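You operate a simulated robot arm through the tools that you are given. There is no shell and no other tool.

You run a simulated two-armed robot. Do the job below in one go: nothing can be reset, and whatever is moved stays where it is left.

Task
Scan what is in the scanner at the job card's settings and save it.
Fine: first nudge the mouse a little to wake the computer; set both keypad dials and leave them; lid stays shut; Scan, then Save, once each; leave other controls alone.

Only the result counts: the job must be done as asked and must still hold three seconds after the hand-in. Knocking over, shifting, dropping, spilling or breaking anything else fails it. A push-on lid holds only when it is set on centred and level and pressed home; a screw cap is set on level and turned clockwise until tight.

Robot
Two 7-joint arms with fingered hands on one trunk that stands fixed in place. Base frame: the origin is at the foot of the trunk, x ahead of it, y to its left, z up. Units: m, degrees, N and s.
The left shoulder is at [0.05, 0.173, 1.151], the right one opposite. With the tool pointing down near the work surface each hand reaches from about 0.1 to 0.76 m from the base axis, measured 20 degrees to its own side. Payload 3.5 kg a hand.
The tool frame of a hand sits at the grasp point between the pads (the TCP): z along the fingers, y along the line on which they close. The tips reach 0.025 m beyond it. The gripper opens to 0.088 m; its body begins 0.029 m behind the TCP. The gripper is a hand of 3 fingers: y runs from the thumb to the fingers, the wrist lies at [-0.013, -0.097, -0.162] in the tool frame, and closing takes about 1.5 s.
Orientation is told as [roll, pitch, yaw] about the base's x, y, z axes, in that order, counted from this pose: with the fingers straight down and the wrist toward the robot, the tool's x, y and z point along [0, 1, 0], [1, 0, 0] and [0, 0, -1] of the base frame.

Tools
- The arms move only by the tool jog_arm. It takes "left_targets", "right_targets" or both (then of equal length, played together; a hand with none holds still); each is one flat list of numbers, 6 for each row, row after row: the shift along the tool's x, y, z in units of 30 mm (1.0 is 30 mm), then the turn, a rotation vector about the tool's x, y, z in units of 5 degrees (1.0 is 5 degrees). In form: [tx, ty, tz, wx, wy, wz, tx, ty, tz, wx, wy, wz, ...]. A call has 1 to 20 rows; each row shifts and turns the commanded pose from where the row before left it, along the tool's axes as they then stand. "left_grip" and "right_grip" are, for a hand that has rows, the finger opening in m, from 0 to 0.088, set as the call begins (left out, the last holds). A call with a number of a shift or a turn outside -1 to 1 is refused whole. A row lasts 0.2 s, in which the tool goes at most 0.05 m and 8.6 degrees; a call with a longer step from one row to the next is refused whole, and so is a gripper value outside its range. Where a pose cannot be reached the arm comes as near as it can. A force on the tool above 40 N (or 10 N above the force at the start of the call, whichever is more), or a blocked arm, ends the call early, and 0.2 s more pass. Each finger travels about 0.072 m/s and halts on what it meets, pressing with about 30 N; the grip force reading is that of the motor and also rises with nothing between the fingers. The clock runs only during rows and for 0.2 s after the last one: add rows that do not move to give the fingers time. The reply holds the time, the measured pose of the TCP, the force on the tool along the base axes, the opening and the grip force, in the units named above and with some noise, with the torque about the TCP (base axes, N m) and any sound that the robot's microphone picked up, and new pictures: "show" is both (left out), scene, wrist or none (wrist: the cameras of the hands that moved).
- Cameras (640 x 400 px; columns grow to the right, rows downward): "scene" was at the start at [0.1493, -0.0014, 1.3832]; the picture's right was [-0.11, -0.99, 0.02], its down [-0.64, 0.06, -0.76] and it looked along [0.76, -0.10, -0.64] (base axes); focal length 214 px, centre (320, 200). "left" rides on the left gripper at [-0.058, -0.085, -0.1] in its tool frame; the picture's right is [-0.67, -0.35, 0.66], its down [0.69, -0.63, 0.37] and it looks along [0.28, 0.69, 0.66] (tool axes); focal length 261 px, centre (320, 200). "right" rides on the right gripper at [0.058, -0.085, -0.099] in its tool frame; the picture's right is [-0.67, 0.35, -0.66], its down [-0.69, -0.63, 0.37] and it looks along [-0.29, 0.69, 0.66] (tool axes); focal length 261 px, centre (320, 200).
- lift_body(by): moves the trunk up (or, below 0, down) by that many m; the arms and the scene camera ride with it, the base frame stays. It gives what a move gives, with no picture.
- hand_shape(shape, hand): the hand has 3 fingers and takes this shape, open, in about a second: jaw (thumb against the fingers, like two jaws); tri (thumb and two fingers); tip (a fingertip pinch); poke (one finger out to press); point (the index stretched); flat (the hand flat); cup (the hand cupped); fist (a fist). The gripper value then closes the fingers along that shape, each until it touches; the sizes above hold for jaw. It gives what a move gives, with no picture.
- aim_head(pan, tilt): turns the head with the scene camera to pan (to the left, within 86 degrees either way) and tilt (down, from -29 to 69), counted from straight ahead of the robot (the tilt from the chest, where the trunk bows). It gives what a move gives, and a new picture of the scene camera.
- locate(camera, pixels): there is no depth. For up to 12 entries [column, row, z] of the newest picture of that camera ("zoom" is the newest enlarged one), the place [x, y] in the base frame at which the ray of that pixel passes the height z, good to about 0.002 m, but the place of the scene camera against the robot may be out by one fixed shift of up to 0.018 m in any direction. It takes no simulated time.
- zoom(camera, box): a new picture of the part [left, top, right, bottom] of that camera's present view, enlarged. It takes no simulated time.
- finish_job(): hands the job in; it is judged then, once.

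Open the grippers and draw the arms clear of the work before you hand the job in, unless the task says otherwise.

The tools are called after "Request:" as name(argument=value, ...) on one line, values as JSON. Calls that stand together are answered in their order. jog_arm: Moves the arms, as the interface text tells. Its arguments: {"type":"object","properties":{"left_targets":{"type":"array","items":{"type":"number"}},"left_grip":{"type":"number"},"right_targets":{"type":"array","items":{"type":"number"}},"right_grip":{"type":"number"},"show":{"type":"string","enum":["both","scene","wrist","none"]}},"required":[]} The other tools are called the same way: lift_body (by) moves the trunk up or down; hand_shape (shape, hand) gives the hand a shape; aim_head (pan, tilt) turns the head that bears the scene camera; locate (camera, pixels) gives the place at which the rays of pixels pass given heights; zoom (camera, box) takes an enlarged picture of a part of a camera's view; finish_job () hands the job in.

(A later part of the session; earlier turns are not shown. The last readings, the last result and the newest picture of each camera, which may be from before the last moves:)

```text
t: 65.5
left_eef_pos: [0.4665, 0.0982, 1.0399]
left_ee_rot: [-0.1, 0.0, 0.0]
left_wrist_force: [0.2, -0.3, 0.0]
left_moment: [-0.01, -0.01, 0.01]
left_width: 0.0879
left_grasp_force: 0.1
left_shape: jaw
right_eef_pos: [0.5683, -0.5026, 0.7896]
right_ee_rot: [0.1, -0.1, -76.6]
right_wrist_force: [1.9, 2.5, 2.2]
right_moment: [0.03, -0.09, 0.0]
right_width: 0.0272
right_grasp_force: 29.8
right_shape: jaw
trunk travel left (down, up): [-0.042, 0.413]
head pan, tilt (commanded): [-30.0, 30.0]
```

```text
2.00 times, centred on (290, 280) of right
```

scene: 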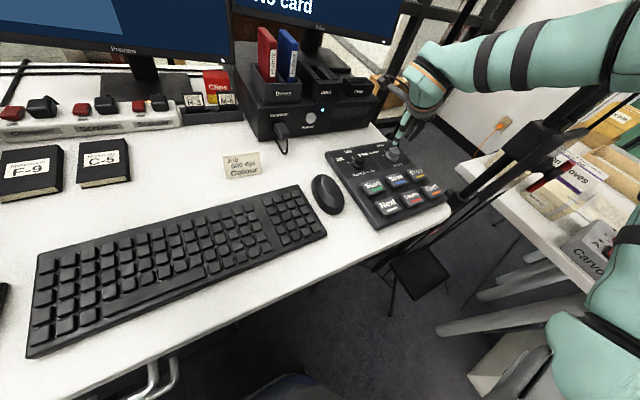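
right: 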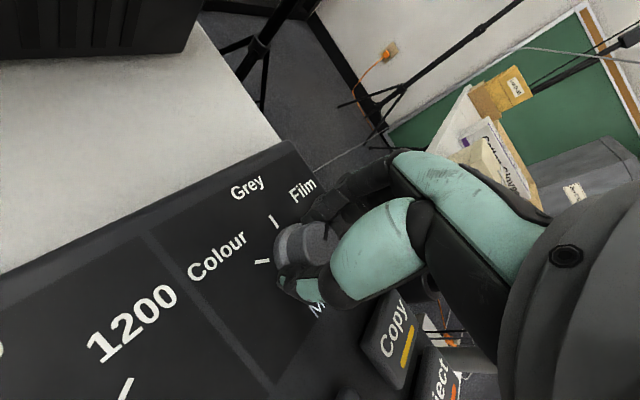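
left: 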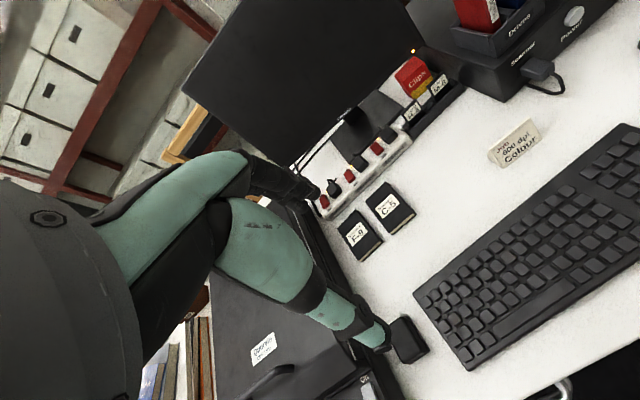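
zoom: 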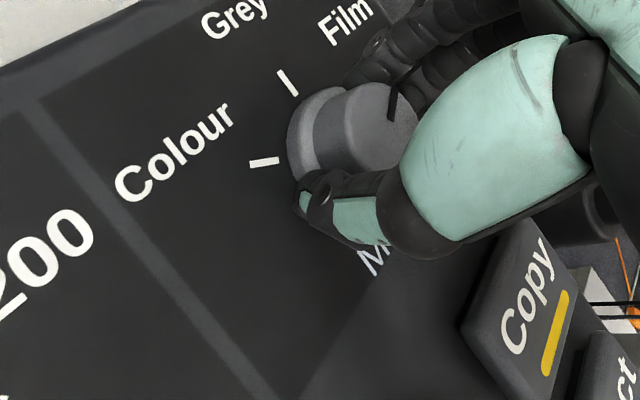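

Balanced grip on the mode knob. I turn 40° counter-clockwise and check reach, then the rest.

Request:
jog_arm(right_targets=[0, 0, 0, 0, 0, -1, 0, 0, 0, 0, 0, -1, 0, 0, 0, 0, 0, -1, 0, 0, 0, 0, 0, -1, 0, 0, 0, 0, 0, -1, 0, 0, 0, 0, 0, -1, 0, 0, 0, 0, 0, -1, 0, 0, 0, 0, 0, -1], show="wrist")

Request:
zoom(camera="right", box=[190, 180, 390, 380])

Request:
zoom(camera="scene", box=[320, 110, 450, 220])

```text
t: 67.3
left_eef_pos: [0.4647, 0.0967, 1.0396]
left_ee_rot: [-0.2, 0.0, 0.1]
left_wrist_force: [-0.2, 0.3, -0.4]
left_moment: [-0.02, 0.01, 0.0]
left_width: 0.0879
left_grasp_force: 0.1
left_shape: jaw
right_eef_pos: [0.5685, -0.5019, 0.7892]
right_ee_rot: [0.0, 0.0, -36.5]
right_wrist_force: [-5.3, 6.6, -0.2]
right_moment: [0.13, 0.11, -0.02]
right_width: 0.0268
right_grasp_force: 29.7
right_shape: jaw
trunk travel left (down, up): [-0.042, 0.413]
head pan, tilt (commanded): [-30.0, 30.0]
```

right: 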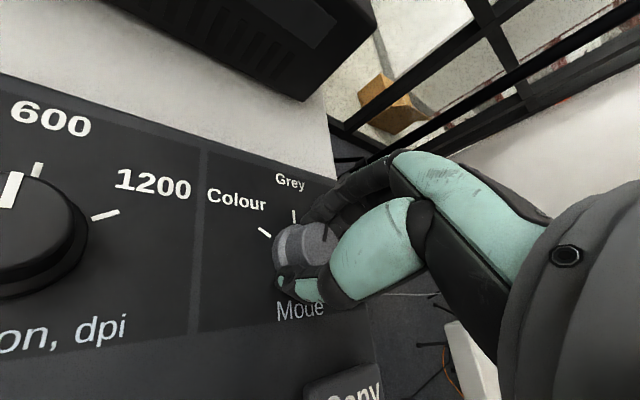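

```text
2.00 times, centred on (290, 280) of right
```

zoom: 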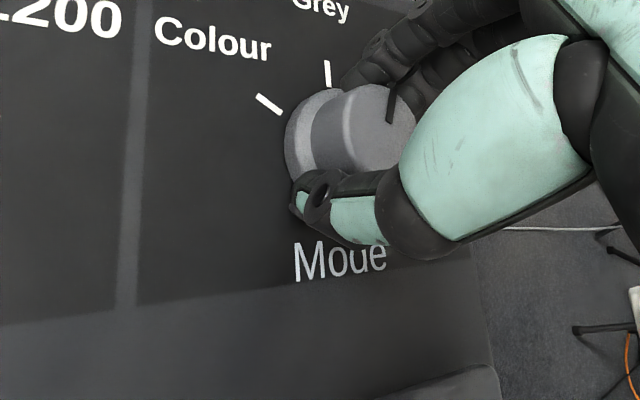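

```text
3.64 times, centred on (385, 165) of scene
```

zoom: 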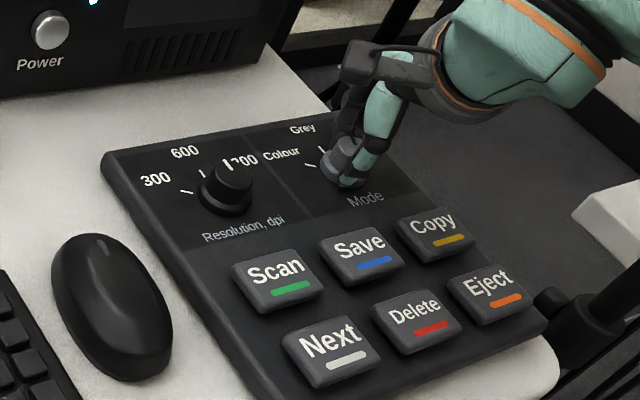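

The pointer follows the hand. There is a slight side load of 8 N, so I ease 1 mm along tool −y while turning the remaining 20° to complete the first 60°.

Request:
jog_arm(right_targets=[0, -0.03, 0, 0, 0, 0, 0, 0, 0, 0, 0, -1, 0, 0, 0, 0, 0, -1, 0, 0, 0, 0, 0, -1, 0, 0, 0, 0, 0, -1], show="wrist")

Request:
zoom(camera="right", box=[190, 180, 390, 380])

Request:
zoom(camera="scene", box=[320, 110, 450, 220])

```text
t: 68.5
left_eef_pos: [0.466, 0.0973, 1.0398]
left_ee_rot: [-0.1, -0.1, 0.0]
left_wrist_force: [0.3, -0.6, 0.6]
left_moment: [-0.02, -0.01, 0.0]
left_width: 0.0876
left_grasp_force: 0.1
left_shape: jaw
right_eef_pos: [0.5688, -0.502, 0.7899]
right_ee_rot: [-0.1, -0.2, -16.6]
right_wrist_force: [-4.1, 4.4, 2.2]
right_moment: [0.14, 0.13, 0.02]
right_width: 0.0264
right_grasp_force: 29.9
right_shape: jaw
trunk travel left (down, up): [-0.042, 0.413]
head pan, tilt (commanded): [-30.0, 30.0]
```

right: 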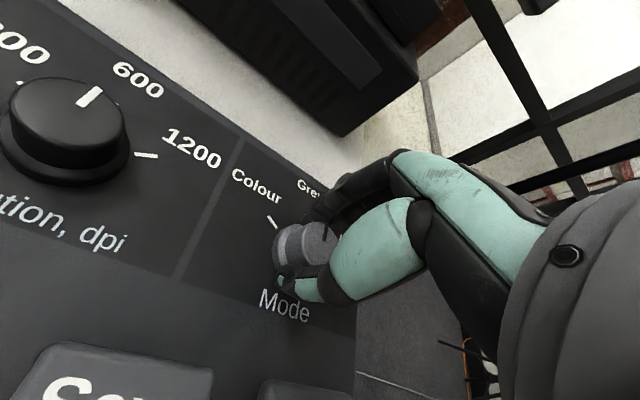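

```text
2.00 times, centred on (290, 280) of right
```

zoom: 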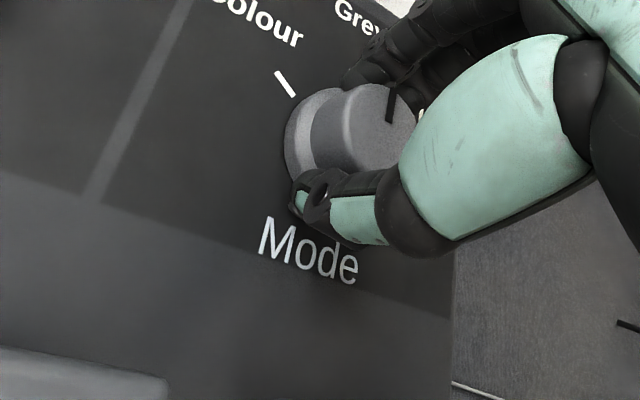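

```text
3.64 times, centred on (385, 165) of scene
```

zoom: 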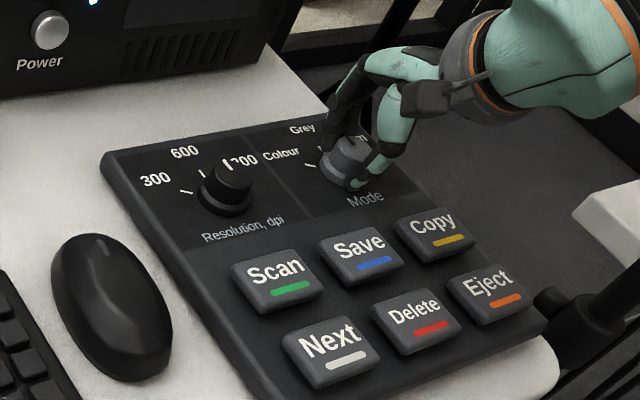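

First 60° done (yaw −16.6°, no limit reached). I release, rise, and look at the pointer.

Request:
jog_arm(right_targets=[0, 0, 0, 0, 0, 0, 0, 0, 0, 0, 0, 0, 0, 0, 0, 0, 0, 0, 0, 0, -0.5, 0, 0, 0, 0, 0, -1, 0, 0, 0], right_grip=0.05, show="wrist")

Request:
zoom(camera="right", box=[190, 180, 390, 380])

Request:
zoom(camera="scene", box=[320, 110, 450, 220])

```text
t: 69.7
left_eef_pos: [0.4658, 0.0979, 1.0402]
left_ee_rot: [0.0, -0.1, 0.0]
left_wrist_force: [-0.4, -0.8, -0.5]
left_moment: [0.02, -0.01, -0.02]
left_width: 0.0873
left_grasp_force: 0.1
left_shape: jaw
right_eef_pos: [0.5689, -0.5009, 0.8356]
right_ee_rot: [0.0, -0.2, -16.6]
right_wrist_force: [0.3, 0.9, 0.3]
right_moment: [-0.02, 0.02, -0.02]
right_width: 0.0495
right_grasp_force: 0.0
right_shape: jaw
trunk travel left (down, up): [-0.042, 0.413]
head pan, tilt (commanded): [-30.0, 30.0]
```

right: 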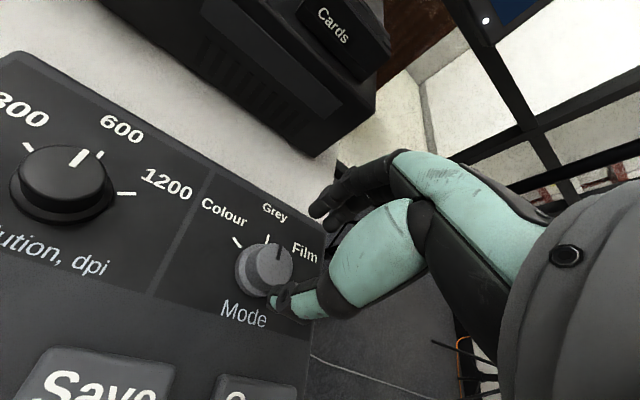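

```text
2.00 times, centred on (290, 280) of right
```

zoom: 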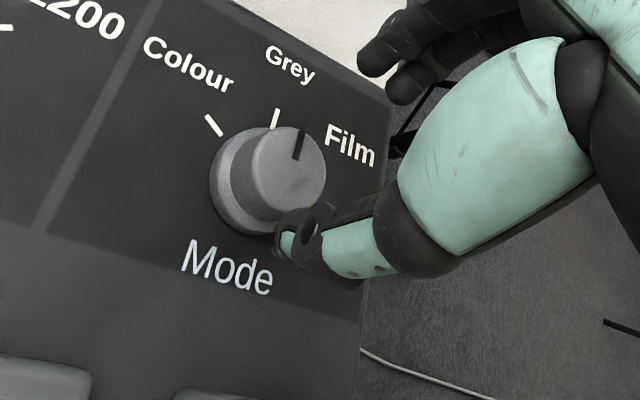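

```text
3.64 times, centred on (385, 165) of scene
```

zoom: 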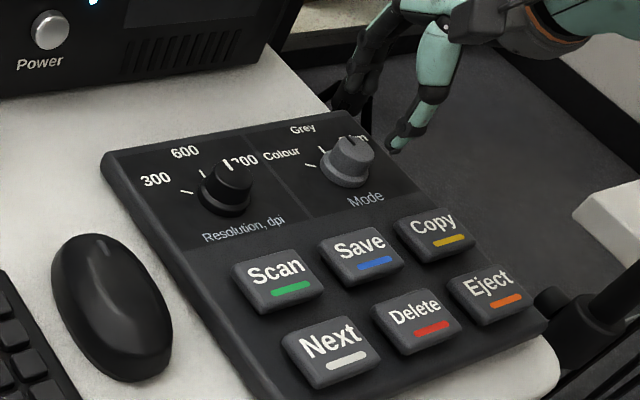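

The mode pointer is now at Grey, parallel to its tick. I yaw back to −77°, re-centre and descend again for the second 60°.

Request:
jog_arm(right_targets=[0, 0, 0, 0, 0, 1, 0, 0, 0, 0, 0, 1, 0, 0, 0, 0, 0, 1, 0, 0, 0, 0, 0, 1, 0, 0, 0, 0, 0, 1, 0, 0, 0, 0, 0, 1, 0, 0, 0, 0, 0, 1, 0, 0, 0, 0, 0, 1, 0, 0, 0, 0, 0, 1, 0, 0, 0, 0, 0, 1, 0, 0, 0, 0, 0, 1, 0, 0, 0, 0, 0, 1, 0, 0, 0, 0, 0, 0], show="wrist")

Request:
zoom(camera="right", box=[190, 180, 390, 380])

```text
t: 72.5
left_eef_pos: [0.4663, 0.096, 1.0395]
left_ee_rot: [-0.1, 0.0, 0.1]
left_wrist_force: [-0.9, 0.0, -0.4]
left_moment: [-0.02, 0.0, -0.02]
left_width: 0.0878
left_grasp_force: 0.1
left_shape: jaw
right_eef_pos: [0.5683, -0.5017, 0.8346]
right_ee_rot: [0.1, -0.1, -76.7]
right_wrist_force: [0.8, 0.0, -0.5]
right_moment: [0.01, 0.01, -0.01]
right_width: 0.0496
right_grasp_force: 0.0
right_shape: jaw
trunk travel left (down, up): [-0.042, 0.413]
head pan, tilt (commanded): [-30.0, 30.0]
```

right: 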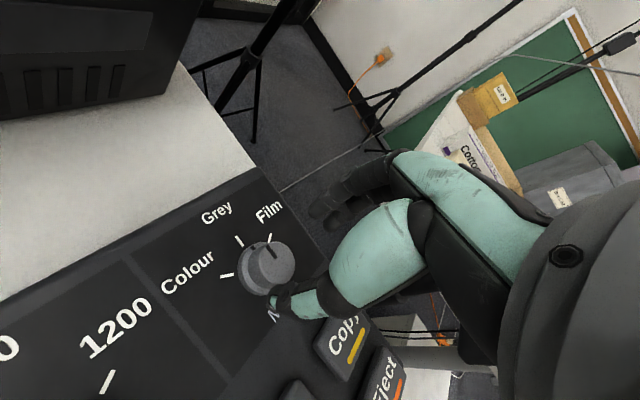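

```text
2.00 times, centred on (290, 280) of right
```

zoom: 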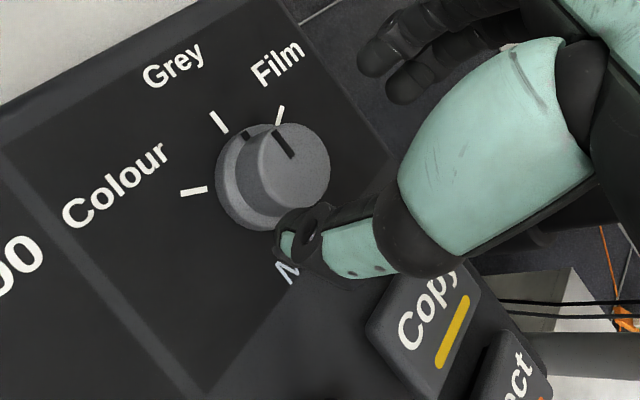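

The pointer is on Grey. I nudge 1 mm and descend around the knob again.

Request:
jog_arm(right_targets=[-0.03, -0.01, 0.38, 0, 0, 0, 0, 0, 0.38, 0, 0, 0, 0, 0, 0.38, 0, 0, 0, 0, 0, 0.38, 0, 0, 0, 0, 0, 0, 0, 0, 0], show="none")

Request:
jog_arm(right_targets=[0, 0, 0, 0, 0, 0, 0, 0, 0, 0, 0, 0, 0, 0, 0, 0, 0, 0, 0, 0, 0, 0, 0, 0, 0, 0, 0, 0, 0, 0], right_grip=0.018, show="wrist")

Request:
zoom(camera="right", box=[190, 180, 390, 380])

```text
t: 73.7
left_eef_pos: [0.466, 0.0976, 1.0406]
left_ee_rot: [0.0, 0.0, 0.1]
left_wrist_force: [0.3, -0.5, -0.6]
left_moment: [0.0, 0.04, 0.01]
left_width: 0.0877
left_grasp_force: 0.0
left_shape: jaw
right_eef_pos: [0.5655, -0.5029, 0.7888]
right_ee_rot: [0.1, -0.2, -76.6]
right_wrist_force: [0.1, -0.3, -0.1]
right_moment: [0.01, -0.03, -0.01]
right_width: 0.0497
right_grasp_force: 0.2
right_shape: jaw
trunk travel left (down, up): [-0.042, 0.413]
head pan, tilt (commanded): [-30.0, 30.0]
```

```text
t: 74.9
left_eef_pos: [0.4667, 0.0976, 1.0399]
left_ee_rot: [0.0, 0.0, 0.1]
left_wrist_force: [0.0, -0.2, -0.1]
left_moment: [0.04, -0.01, 0.0]
left_width: 0.0877
left_grasp_force: 0.0
left_shape: jaw
right_eef_pos: [0.5666, -0.5022, 0.7906]
right_ee_rot: [0.0, -0.2, -76.6]
right_wrist_force: [1.3, 0.1, 1.1]
right_moment: [-0.04, -0.02, 0.03]
right_width: 0.0273
right_grasp_force: 30.1
right_shape: jaw
trunk travel left (down, up): [-0.042, 0.413]
head pan, tilt (commanded): [-30.0, 30.0]
```

right: 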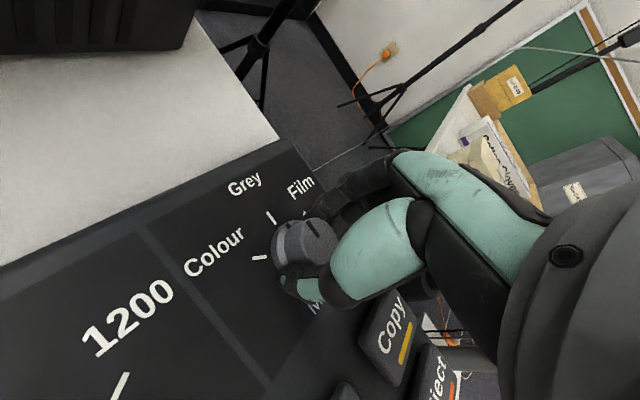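

```text
2.00 times, centred on (290, 280) of right
```

zoom: 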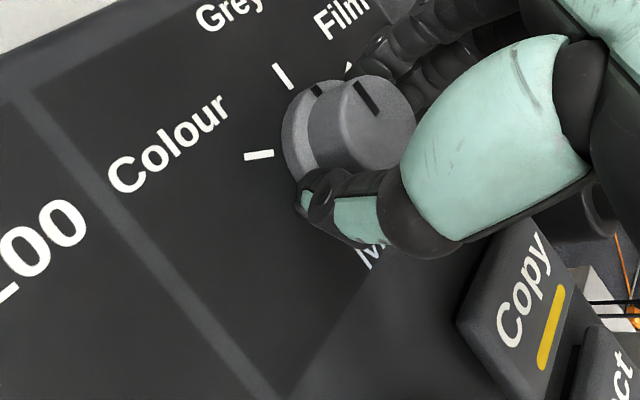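

Very balanced grip (side force about 1 N). I turn the full 60° counter-clockwise toward Colour.

Request:
jog_arm(right_targets=[0, 0, 0, 0, 0, -1, 0, 0, 0, 0, 0, -1, 0, 0, 0, 0, 0, -1, 0, 0, 0, 0, 0, -1, 0, 0, 0, 0, 0, -1, 0, 0, 0, 0, 0, -1, 0, 0, 0, 0, 0, -1, 0, 0, 0, 0, 0, -1, 0, 0, 0, 0, 0, -1, 0, 0, 0, 0, 0, -1, 0, 0, 0, 0, 0, -1, 0, 0, 0, 0, 0, -1], show="wrist")

Request:
zoom(camera="right", box=[190, 180, 390, 380])

Request:
zoom(camera="scene", box=[320, 110, 450, 220])

```text
t: 77.5
left_eef_pos: [0.4653, 0.0972, 1.0407]
left_ee_rot: [0.0, 0.0, 0.0]
left_wrist_force: [-0.4, -0.3, 0.2]
left_moment: [-0.02, 0.02, 0.05]
left_width: 0.0877
left_grasp_force: 0.0
left_shape: jaw
right_eef_pos: [0.5653, -0.5029, 0.7896]
right_ee_rot: [0.0, -0.2, -16.6]
right_wrist_force: [-3.6, -3.6, 6.1]
right_moment: [-0.06, 0.11, -0.09]
right_width: 0.027
right_grasp_force: 30.3
right_shape: jaw
trunk travel left (down, up): [-0.042, 0.413]
head pan, tilt (commanded): [-30.0, 30.0]
```

right: 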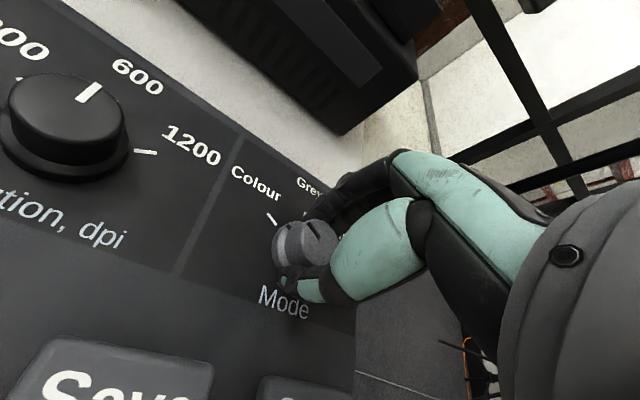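

```text
2.00 times, centred on (290, 280) of right
```

zoom: 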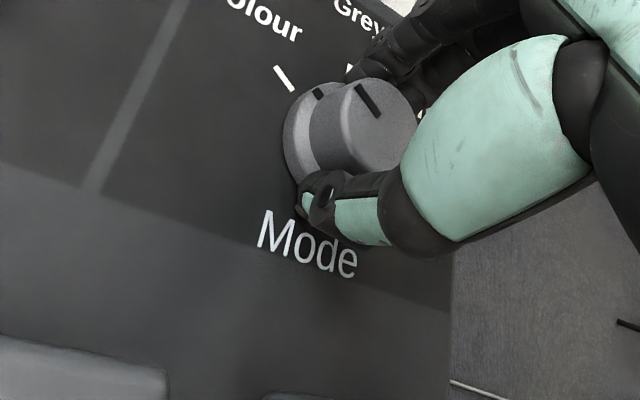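

```text
3.64 times, centred on (385, 165) of scene
```

zoom: 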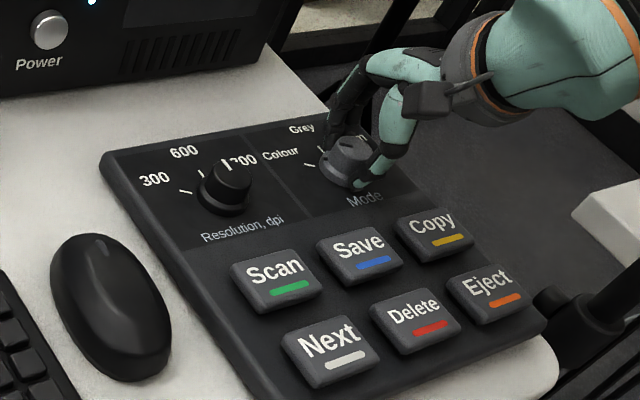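

The knob followed the hand to −16.6°. I release, rise and check the pointer.

Request:
jog_arm(right_targets=[0, 0, 0, 0, 0, 0, 0, 0, 0, 0, 0, 0, 0, 0, 0, 0, 0, 0, 0, 0, -0.5, 0, 0, 0, 0, 0, -1, 0, 0, 0, 0, 0, -1, 0, 0, 0], right_grip=0.05, show="wrist")

Request:
zoom(camera="right", box=[190, 200, 330, 340])

Request:
zoom(camera="scene", box=[330, 130, 430, 180])

```text
t: 78.9
left_eef_pos: [0.4658, 0.0968, 1.0395]
left_ee_rot: [-0.1, 0.0, 0.0]
left_wrist_force: [0.0, 0.9, -0.3]
left_moment: [0.03, -0.02, 0.0]
left_width: 0.0881
left_grasp_force: 0.0
left_shape: jaw
right_eef_pos: [0.5665, -0.5027, 0.8645]
right_ee_rot: [-0.1, -0.1, -16.6]
right_wrist_force: [-0.8, -0.5, 0.5]
right_moment: [0.01, -0.02, 0.01]
right_width: 0.0495
right_grasp_force: 0.0
right_shape: jaw
trunk travel left (down, up): [-0.042, 0.413]
head pan, tilt (commanded): [-30.0, 30.0]
```

right: 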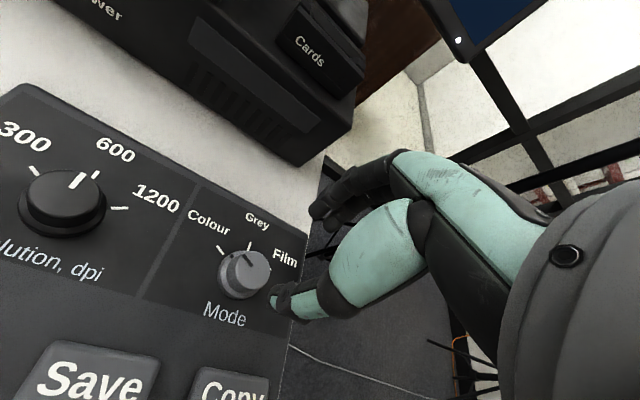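

```text
2.86 times, centred on (260, 270) of right
```

zoom: 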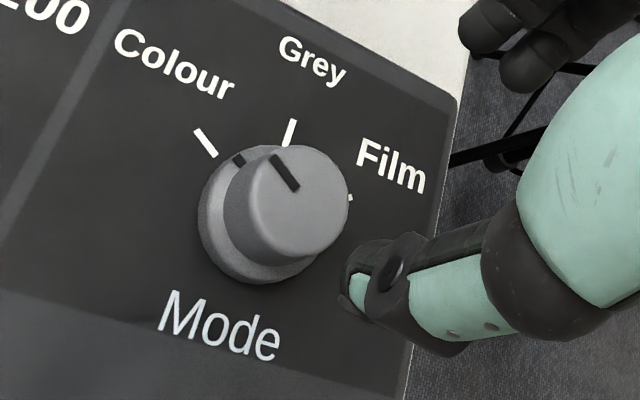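

```text
6.40 times, centred on (380, 155) of scene
```

zoom: 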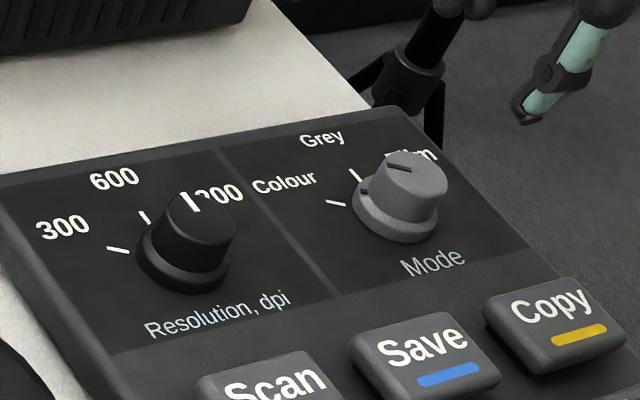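

The pointer is at Colour. I check its angle precisely against the tick by locating the ends of both.

Request:
zoom(camera="right", box=[205, 230, 285, 310])

Request:
locate(camera="right", pixels=[[251.3, 265.5, 0.785], [243.9, 254.3, 0.785], [223.3, 254.3, 0.76], [216.6, 245.5, 0.76], [248.5, 251, 0.76], [252, 242, 0.76]])

```text
5.00 times, centred on (245, 270) of right
```

zoom: 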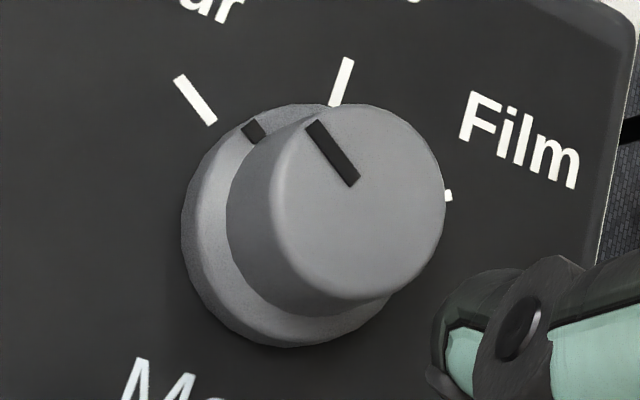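

```text
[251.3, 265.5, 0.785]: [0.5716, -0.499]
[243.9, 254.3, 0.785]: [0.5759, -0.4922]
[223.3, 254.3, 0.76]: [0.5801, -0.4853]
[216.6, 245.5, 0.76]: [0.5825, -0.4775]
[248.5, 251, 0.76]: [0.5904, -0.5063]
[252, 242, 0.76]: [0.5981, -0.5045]
```

Pointer and Colour tick are parallel in the picture ((−43,−61) against (−32,−45)), so both dials are set. I rise, move above the Scan button near (0.50,−0.372), and change to the poke shape.

Request:
jog_arm(right_targets=[0, 0, -1, 0, 0, 0, 0.67, -0.73, 0, 0, 0, 0, 0.67, -0.73, 0, 0, 0, 0, 0.67, -0.73, 0, 0, 0, 0, 0.67, -0.73, 0, 0, 0, 0, 0.67, -0.73, 0, 0, 0, 0], show="none")

Request:
hand_shape(shape="poke", hand="right")

Request:
jog_arm(right_targets=[0, 0, 0, 0, 0, 0], show="both")

Request:
zoom(camera="right", box=[170, 180, 370, 380])

Request:
zoom(camera="scene", box=[320, 110, 450, 220])

```text
t: 80.3
left_eef_pos: [0.4653, 0.097, 1.0395]
left_ee_rot: [0.0, 0.0, 0.1]
left_wrist_force: [-0.3, -0.7, 0.1]
left_moment: [-0.04, -0.01, -0.01]
left_width: 0.088
left_grasp_force: 0.0
left_shape: jaw
right_eef_pos: [0.4896, -0.3742, 0.8948]
right_ee_rot: [-0.1, 0.0, -16.7]
right_wrist_force: [-0.2, 0.9, 0.0]
right_moment: [-0.01, -0.01, 0.01]
right_width: 0.05
right_grasp_force: 0.0
right_shape: jaw
trunk travel left (down, up): [-0.042, 0.413]
head pan, tilt (commanded): [-30.0, 30.0]
```

```text
t: 81.2
left_eef_pos: [0.4662, 0.097, 1.0399]
left_ee_rot: [0.0, 0.1, 0.1]
left_wrist_force: [-0.3, 0.1, 0.1]
left_moment: [-0.03, 0.01, -0.02]
left_width: 0.0875
left_grasp_force: 0.1
left_shape: jaw
right_eef_pos: [0.4903, -0.3758, 0.8945]
right_ee_rot: [0.0, -0.1, -16.7]
right_wrist_force: [-0.3, -0.7, -0.1]
right_moment: [0.0, 0.02, 0.0]
right_width: 0.0
right_grasp_force: 0.2
right_shape: poke
trunk travel left (down, up): [-0.042, 0.413]
head pan, tilt (commanded): [-30.0, 30.0]
```

```text
t: 81.6
left_eef_pos: [0.4654, 0.0974, 1.0385]
left_ee_rot: [0.1, 0.0, 0.2]
left_wrist_force: [0.1, -0.8, 0.2]
left_moment: [0.01, 0.02, -0.02]
left_width: 0.0877
left_grasp_force: 0.0
left_shape: jaw
right_eef_pos: [0.4895, -0.3753, 0.8942]
right_ee_rot: [0.0, -0.1, -16.7]
right_wrist_force: [0.8, 0.0, 0.2]
right_moment: [-0.01, 0.0, 0.01]
right_width: 0.0
right_grasp_force: 0.0
right_shape: poke
trunk travel left (down, up): [-0.042, 0.413]
head pan, tilt (commanded): [-30.0, 30.0]
```

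scene: 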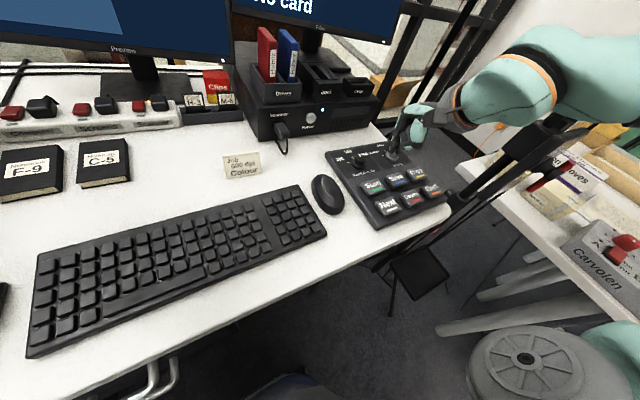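
right: 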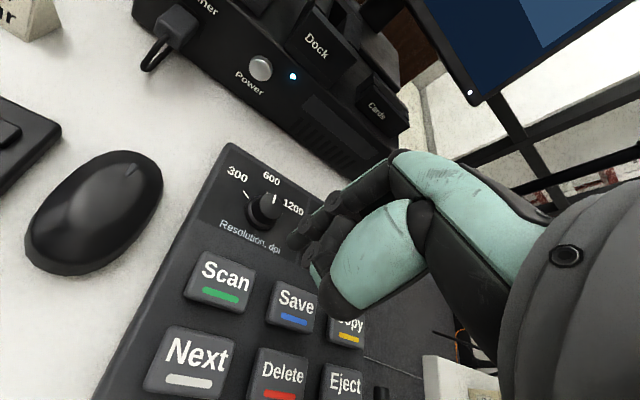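

```text
2.00 times, centred on (270, 280) of right
```

zoom: 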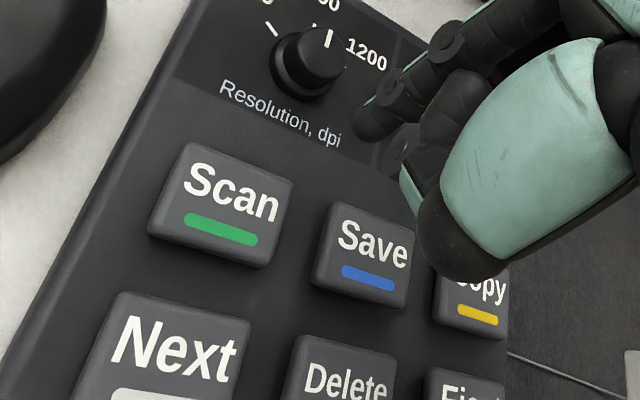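

```text
3.64 times, centred on (385, 165) of scene
```

zoom: 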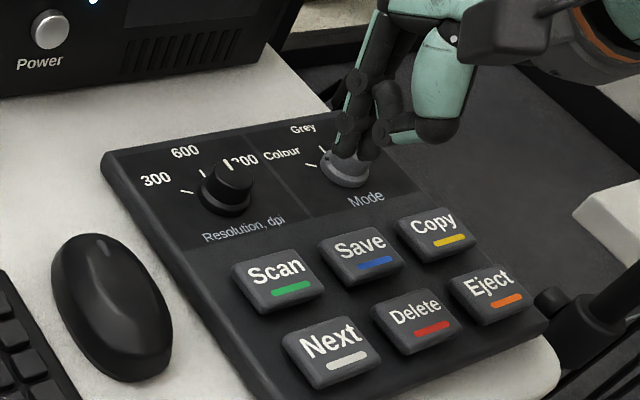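

The tip is around (295,240) in the right view; Scan's top centre is at (222,280), Save's at (294,306). I locate them, and raise the head's view to include the monitors.

Request:
locate(camera="right", pixels=[[222.5, 280, 0.77], [222.5, 280, 0.78], [294, 306, 0.77], [294, 306, 0.78], [204, 253.5, 0.775], [256.5, 270, 0.775], [195, 295, 0.775], [243, 308, 0.775], [275, 281, 0.775], [316, 301, 0.775], [295, 243, 0.865]])

Request:
aim_head(pan=-24, tilt=22)

```text
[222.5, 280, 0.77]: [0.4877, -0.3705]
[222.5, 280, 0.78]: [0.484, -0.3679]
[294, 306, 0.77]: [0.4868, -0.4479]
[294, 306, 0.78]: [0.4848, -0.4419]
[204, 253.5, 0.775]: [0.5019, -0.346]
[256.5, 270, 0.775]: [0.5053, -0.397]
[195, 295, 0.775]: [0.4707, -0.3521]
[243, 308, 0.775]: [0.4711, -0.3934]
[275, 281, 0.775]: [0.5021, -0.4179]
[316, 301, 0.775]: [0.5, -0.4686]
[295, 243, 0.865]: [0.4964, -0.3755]
```

```text
t: 82.3
left_eef_pos: [0.4672, 0.0972, 1.0399]
left_ee_rot: [0.0, -0.1, 0.1]
left_wrist_force: [-0.1, 0.4, -0.5]
left_moment: [-0.05, 0.02, -0.01]
left_width: 0.0877
left_grasp_force: 0.1
left_shape: jaw
right_eef_pos: [0.4892, -0.3751, 0.8943]
right_ee_rot: [0.0, -0.1, -16.6]
right_wrist_force: [0.6, -0.1, -0.1]
right_moment: [0.01, 0.01, 0.01]
right_width: 0.0001
right_grasp_force: 0.1
right_shape: poke
trunk travel left (down, up): [-0.042, 0.413]
head pan, tilt (commanded): [-24.0, 22.0]
```

scene: 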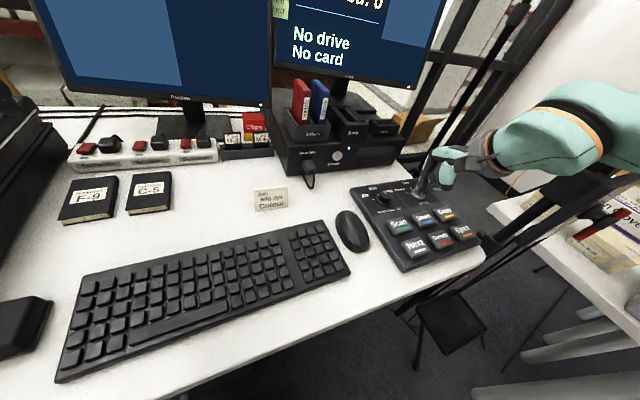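

Scan's centre is (0.486,−0.372); the poke tip projects at TCP + about (0.007,−0.002). I align the tip with it and come down to about 1 cm above the button.

Request:
jog_arm(right_targets=[0.064, -0.37, 0, 0, 0, 0, 0, 0, 0.88, 0, 0, 0, 0, 0, 0.88, 0, 0, 0, 0, 0, 0.84, 0, 0, 0, 0, 0, 0, 0, 0, 0], show="both")

Request:
zoom(camera="right", box=[200, 180, 380, 340])

Request:
zoom(camera="scene", box=[350, 150, 490, 280])

```text
t: 83.5
left_eef_pos: [0.467, 0.0976, 1.0403]
left_ee_rot: [0.0, 0.0, -0.1]
left_wrist_force: [-0.1, -0.4, -0.2]
left_moment: [0.01, -0.02, -0.03]
left_width: 0.0874
left_grasp_force: 0.0
left_shape: jaw
right_eef_pos: [0.4804, -0.3706, 0.8162]
right_ee_rot: [0.0, -0.1, -16.6]
right_wrist_force: [0.5, 0.1, 0.8]
right_moment: [0.02, -0.01, -0.01]
right_width: 0.0
right_grasp_force: 0.1
right_shape: poke
trunk travel left (down, up): [-0.042, 0.413]
head pan, tilt (commanded): [-24.0, 22.0]
```

scene: 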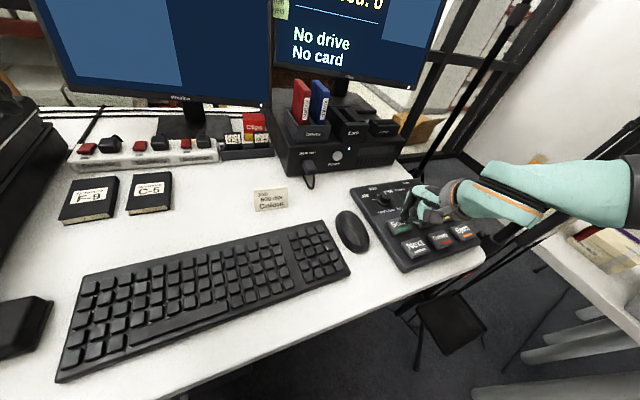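
right: 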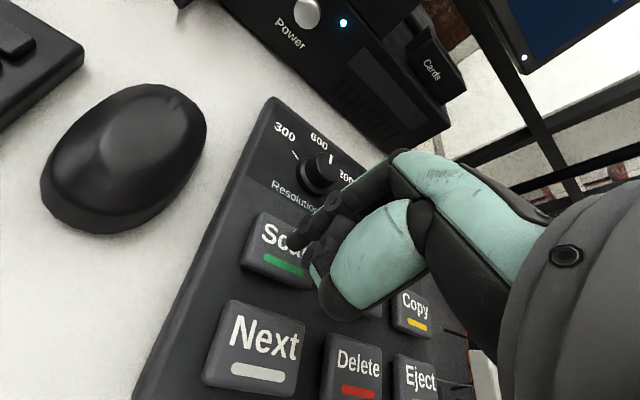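

```text
2.50 times, centred on (290, 260) of right
```

zoom: 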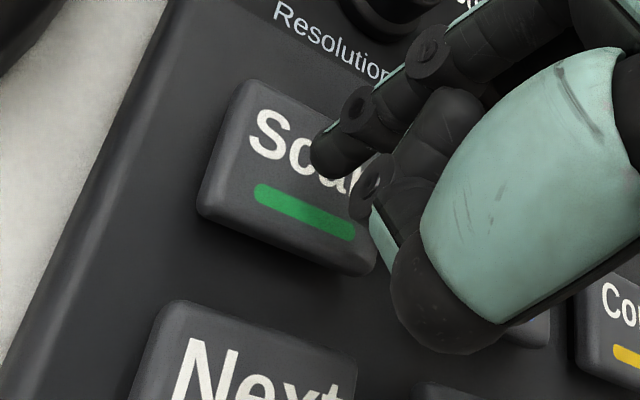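

```text
3.08 times, centred on (420, 215) of scene
```

zoom: 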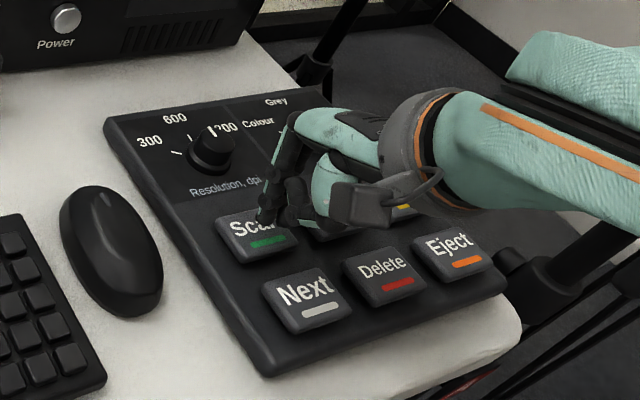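

The tip is right above the Scan label. I lower in 2 mm steps for 10 mm and watch force and sound.

Request:
jog_arm(right_targets=[0, 0, 0.067, 0, 0, 0, 0, 0, 0.067, 0, 0, 0, 0, 0, 0.067, 0, 0, 0, 0, 0, 0.067, 0, 0, 0, 0, 0, 0.067, 0, 0, 0], show="both")

Request:
zoom(camera="right", box=[200, 180, 380, 340])

```text
t: 84.7
left_eef_pos: [0.4651, 0.0972, 1.039]
left_ee_rot: [0.0, 0.0, 0.1]
left_wrist_force: [0.3, 0.0, 0.5]
left_moment: [0.02, 0.02, 0.01]
left_width: 0.0877
left_grasp_force: 0.0
left_shape: jaw
right_eef_pos: [0.4804, -0.369, 0.806]
right_ee_rot: [0.0, -0.1, -16.6]
right_wrist_force: [-0.5, -0.3, 0.3]
right_moment: [-0.03, 0.02, 0.0]
right_width: 0.0003
right_grasp_force: 0.0
right_shape: poke
trunk travel left (down, up): [-0.042, 0.413]
head pan, tilt (commanded): [-24.0, 22.0]
```

scene: 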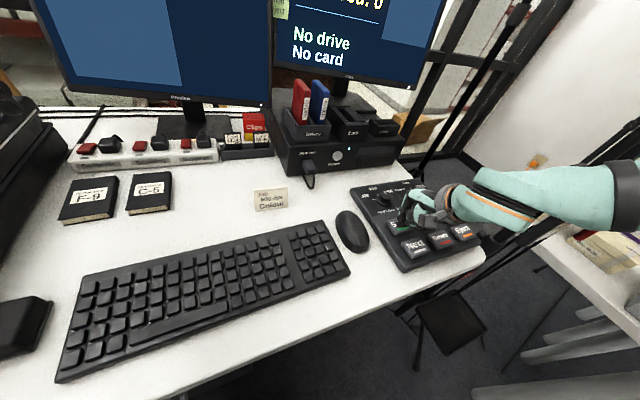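
right: 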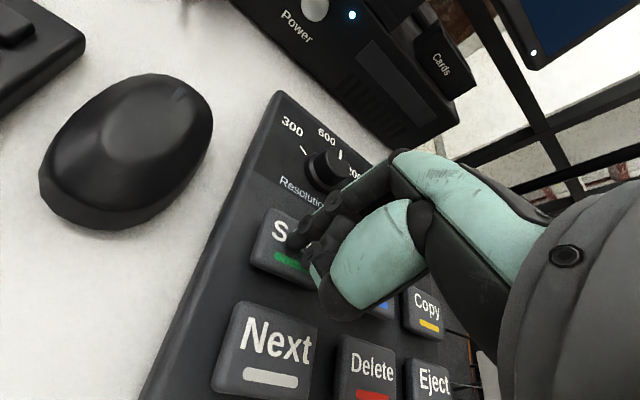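

```text
2.50 times, centred on (290, 260) of right
```

zoom: 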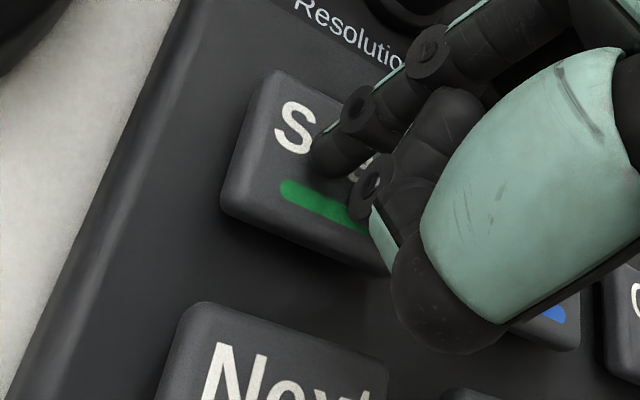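

No contact yet (force ~0). I continue 6 mm lower in 2 mm steps.

Request:
jog_arm(right_targets=[0, 0, 0.067, 0, 0, 0, 0, 0, 0.067, 0, 0, 0, 0, 0, 0.067, 0, 0, 0], show="scene")

```text
t: 85.5
left_eef_pos: [0.4665, 0.0973, 1.0404]
left_ee_rot: [0.0, 0.0, 0.1]
left_wrist_force: [-0.4, 0.3, 0.2]
left_moment: [0.01, -0.01, 0.02]
left_width: 0.0877
left_grasp_force: 0.1
left_shape: jaw
right_eef_pos: [0.4813, -0.3699, 0.8003]
right_ee_rot: [-0.1, -0.2, -16.6]
right_wrist_force: [0.2, -1.0, 4.2]
right_moment: [-0.05, 0.04, 0.0]
right_width: 0.0001
right_grasp_force: 0.0
right_shape: poke
trunk travel left (down, up): [-0.042, 0.413]
head pan, tilt (commanded): [-24.0, 22.0]
heard: click
```

scene: 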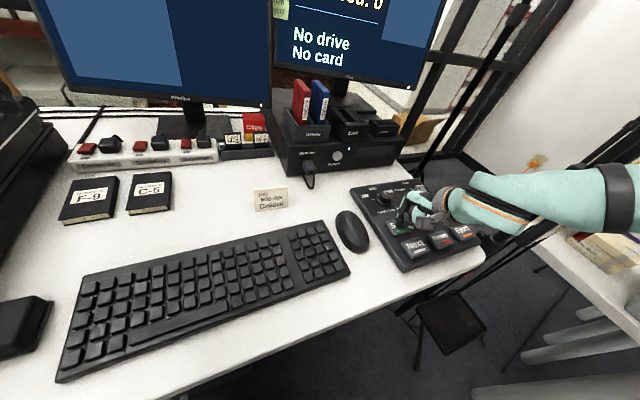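

A click was heard with 4 N: Scan is pressed. I lift off straight up by 3 cm and look at the screens.

Request:
jog_arm(right_targets=[0, 0, -0.5, 0, 0, 0, 0, 0, -0.5, 0, 0, 0], show="none")

Request:
aim_head(pan=-20, tilt=8)

```text
t: 86.1
left_eef_pos: [0.465, 0.0974, 1.0397]
left_ee_rot: [0.0, 0.0, 0.1]
left_wrist_force: [0.2, 0.6, 0.4]
left_moment: [0.02, -0.01, 0.03]
left_width: 0.0876
left_grasp_force: 0.0
left_shape: jaw
right_eef_pos: [0.4806, -0.3684, 0.8296]
right_ee_rot: [0.0, -0.1, -16.5]
right_wrist_force: [0.2, -0.2, 0.2]
right_moment: [-0.01, 0.04, -0.02]
right_width: 0.0
right_grasp_force: 0.1
right_shape: poke
trunk travel left (down, up): [-0.042, 0.413]
head pan, tilt (commanded): [-24.0, 22.0]
```

```text
t: 86.9
left_eef_pos: [0.4663, 0.098, 1.04]
left_ee_rot: [0.0, 0.0, 0.2]
left_wrist_force: [0.3, 0.0, -0.4]
left_moment: [-0.01, 0.01, -0.03]
left_width: 0.0879
left_grasp_force: 0.2
left_shape: jaw
right_eef_pos: [0.4818, -0.3691, 0.8307]
right_ee_rot: [0.0, -0.1, -16.6]
right_wrist_force: [0.2, 0.2, 0.5]
right_moment: [-0.01, 0.01, -0.02]
right_width: 0.0
right_grasp_force: 0.2
right_shape: poke
trunk travel left (down, up): [-0.042, 0.413]
head pan, tilt (commanded): [-20.0, 8.0]
```

scene: 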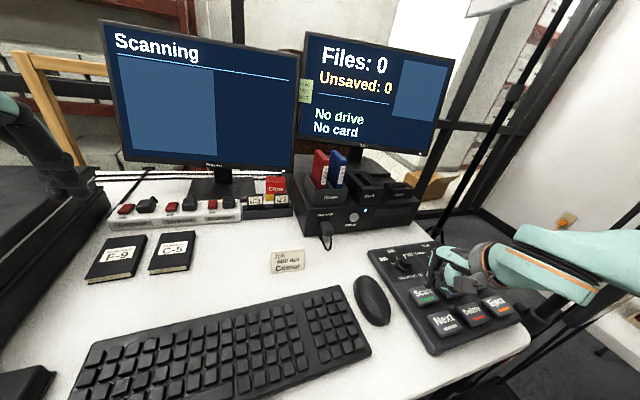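

The preview screen says "Scanning". While it runs, I move the finger above Save (about 7 cm to the right), staying high, and view from the wrist.

Request:
jog_arm(right_targets=[0, 0, -0.5, 0, 0, 0, -0.783, 0.21, 0, 0, 0, 0, -0.783, 0.21, 0, 0, 0, 0, -0.783, 0.21, 0, 0, 0, 0, 0, 0, 0, 0, 0, 0], show="both")

Request:
zoom(camera="right", box=[180, 180, 380, 380])

Request:
zoom(camera="scene", box=[90, 10, 470, 190])

```text
t: 88.1
left_eef_pos: [0.4673, 0.0969, 1.0394]
left_ee_rot: [0.0, 0.0, 0.1]
left_wrist_force: [0.7, 0.0, -0.1]
left_moment: [0.03, 0.01, -0.03]
left_width: 0.0878
left_grasp_force: 0.1
left_shape: jaw
right_eef_pos: [0.4778, -0.443, 0.8454]
right_ee_rot: [0.0, -0.1, -16.6]
right_wrist_force: [1.3, -0.2, 0.3]
right_moment: [-0.01, 0.0, 0.04]
right_width: 0.0001
right_grasp_force: 0.1
right_shape: poke
trunk travel left (down, up): [-0.042, 0.413]
head pan, tilt (commanded): [-20.0, 8.0]
```

scene: 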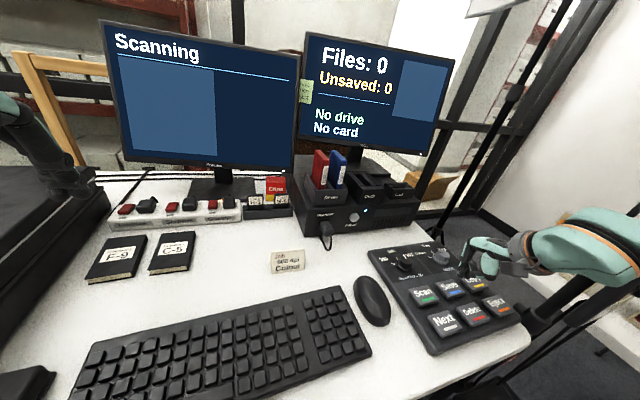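
right: 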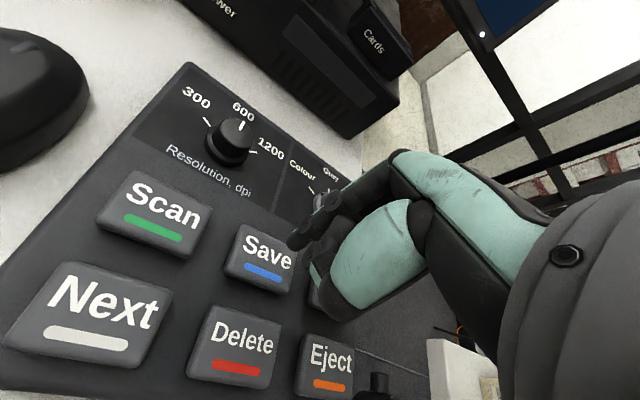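

```text
2.00 times, centred on (280, 280) of right
```

zoom: 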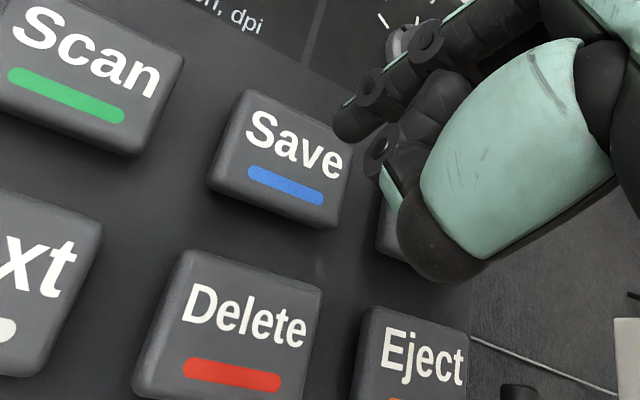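

```text
1.68 times, centred on (280, 100) of scene
```

zoom: 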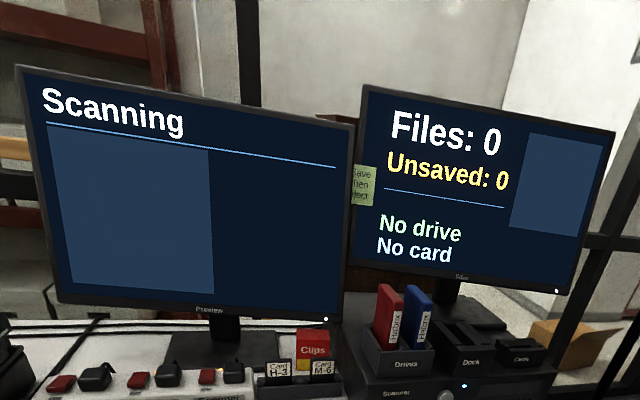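

I locate Save's top centre (right view (266,257)) and corners relative to the tip.

Request:
locate(camera="right", pixels=[[266, 257.5, 0.773], [243.5, 225, 0.773], [296, 252.5, 0.773], [226.5, 262.5, 0.773], [289, 289, 0.773], [292, 246, 0.816]])

Request:
jog_arm(right_targets=[0, 0, 0, 0, 0, 0, 0, 0, 0, 0, 0, 0, 0, 0, 0, 0, 0, 0, 0, 0, 0, 0, 0, 0, 0, 0, 0, 0, 0, 0, 0, 0, 0, 0, 0, 0, 0, 0, 0, 0, 0, 0, 0, 0, 0, 0, 0, 0], show="scene")

```text
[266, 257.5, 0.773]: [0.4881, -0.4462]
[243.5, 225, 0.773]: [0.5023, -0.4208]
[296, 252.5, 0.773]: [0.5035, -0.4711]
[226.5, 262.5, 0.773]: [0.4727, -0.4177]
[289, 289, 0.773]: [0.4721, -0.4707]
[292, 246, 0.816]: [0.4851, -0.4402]
```

```text
t: 89.9
left_eef_pos: [0.4653, 0.0969, 1.04]
left_ee_rot: [0.0, 0.1, 0.1]
left_wrist_force: [0.1, 0.2, 0.4]
left_moment: [-0.01, -0.01, 0.01]
left_width: 0.0875
left_grasp_force: 0.1
left_shape: jaw
right_eef_pos: [0.479, -0.4423, 0.8453]
right_ee_rot: [0.0, -0.1, -16.7]
right_wrist_force: [0.3, -0.7, 0.4]
right_moment: [-0.01, 0.01, -0.01]
right_width: 0.0
right_grasp_force: 0.0
right_shape: poke
trunk travel left (down, up): [-0.042, 0.413]
head pan, tilt (commanded): [-20.0, 8.0]
```

scene: 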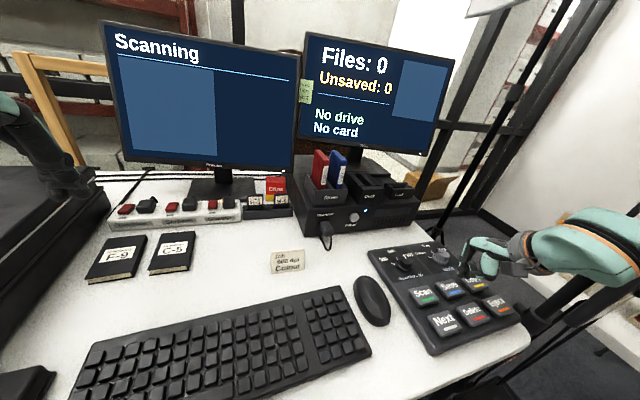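

The tip (≈(0.486,−0.444)) is within 2 mm of Save's centre. The scan is still running; I wait 4 s.

Request:
jog_arm(right_targets=[0, 0, 0, 0, 0, 0, 0, 0, 0, 0, 0, 0, 0, 0, 0, 0, 0, 0, 0, 0, 0, 0, 0, 0, 0, 0, 0, 0, 0, 0, 0, 0, 0, 0, 0, 0, 0, 0, 0, 0, 0, 0, 0, 0, 0, 0, 0, 0, 0, 0, 0, 0, 0, 0, 0, 0, 0, 0, 0, 0, 0, 0, 0, 0, 0, 0, 0, 0, 0, 0, 0, 0, 0, 0, 0, 0, 0, 0, 0, 0, 0, 0, 0, 0, 0, 0, 0, 0, 0, 0, 0, 0, 0, 0, 0, 0, 0, 0, 0, 0, 0, 0, 0, 0, 0, 0, 0, 0, 0, 0, 0, 0, 0, 0, 0, 0, 0, 0, 0, 0], show="scene")

```text
t: 94.1
left_eef_pos: [0.4657, 0.0975, 1.0394]
left_ee_rot: [0.0, -0.1, 0.1]
left_wrist_force: [1.2, -0.6, 0.1]
left_moment: [0.01, 0.01, 0.02]
left_width: 0.0874
left_grasp_force: 0.1
left_shape: jaw
right_eef_pos: [0.4787, -0.4427, 0.845]
right_ee_rot: [0.0, -0.1, -16.7]
right_wrist_force: [-0.6, 0.6, 0.0]
right_moment: [-0.02, 0.04, -0.01]
right_width: 0.0
right_grasp_force: 0.1
right_shape: poke
trunk travel left (down, up): [-0.042, 0.413]
head pan, tilt (commanded): [-20.0, 8.0]
```

scene: 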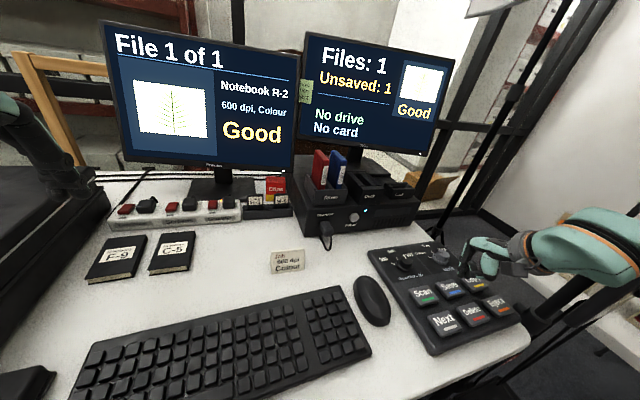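

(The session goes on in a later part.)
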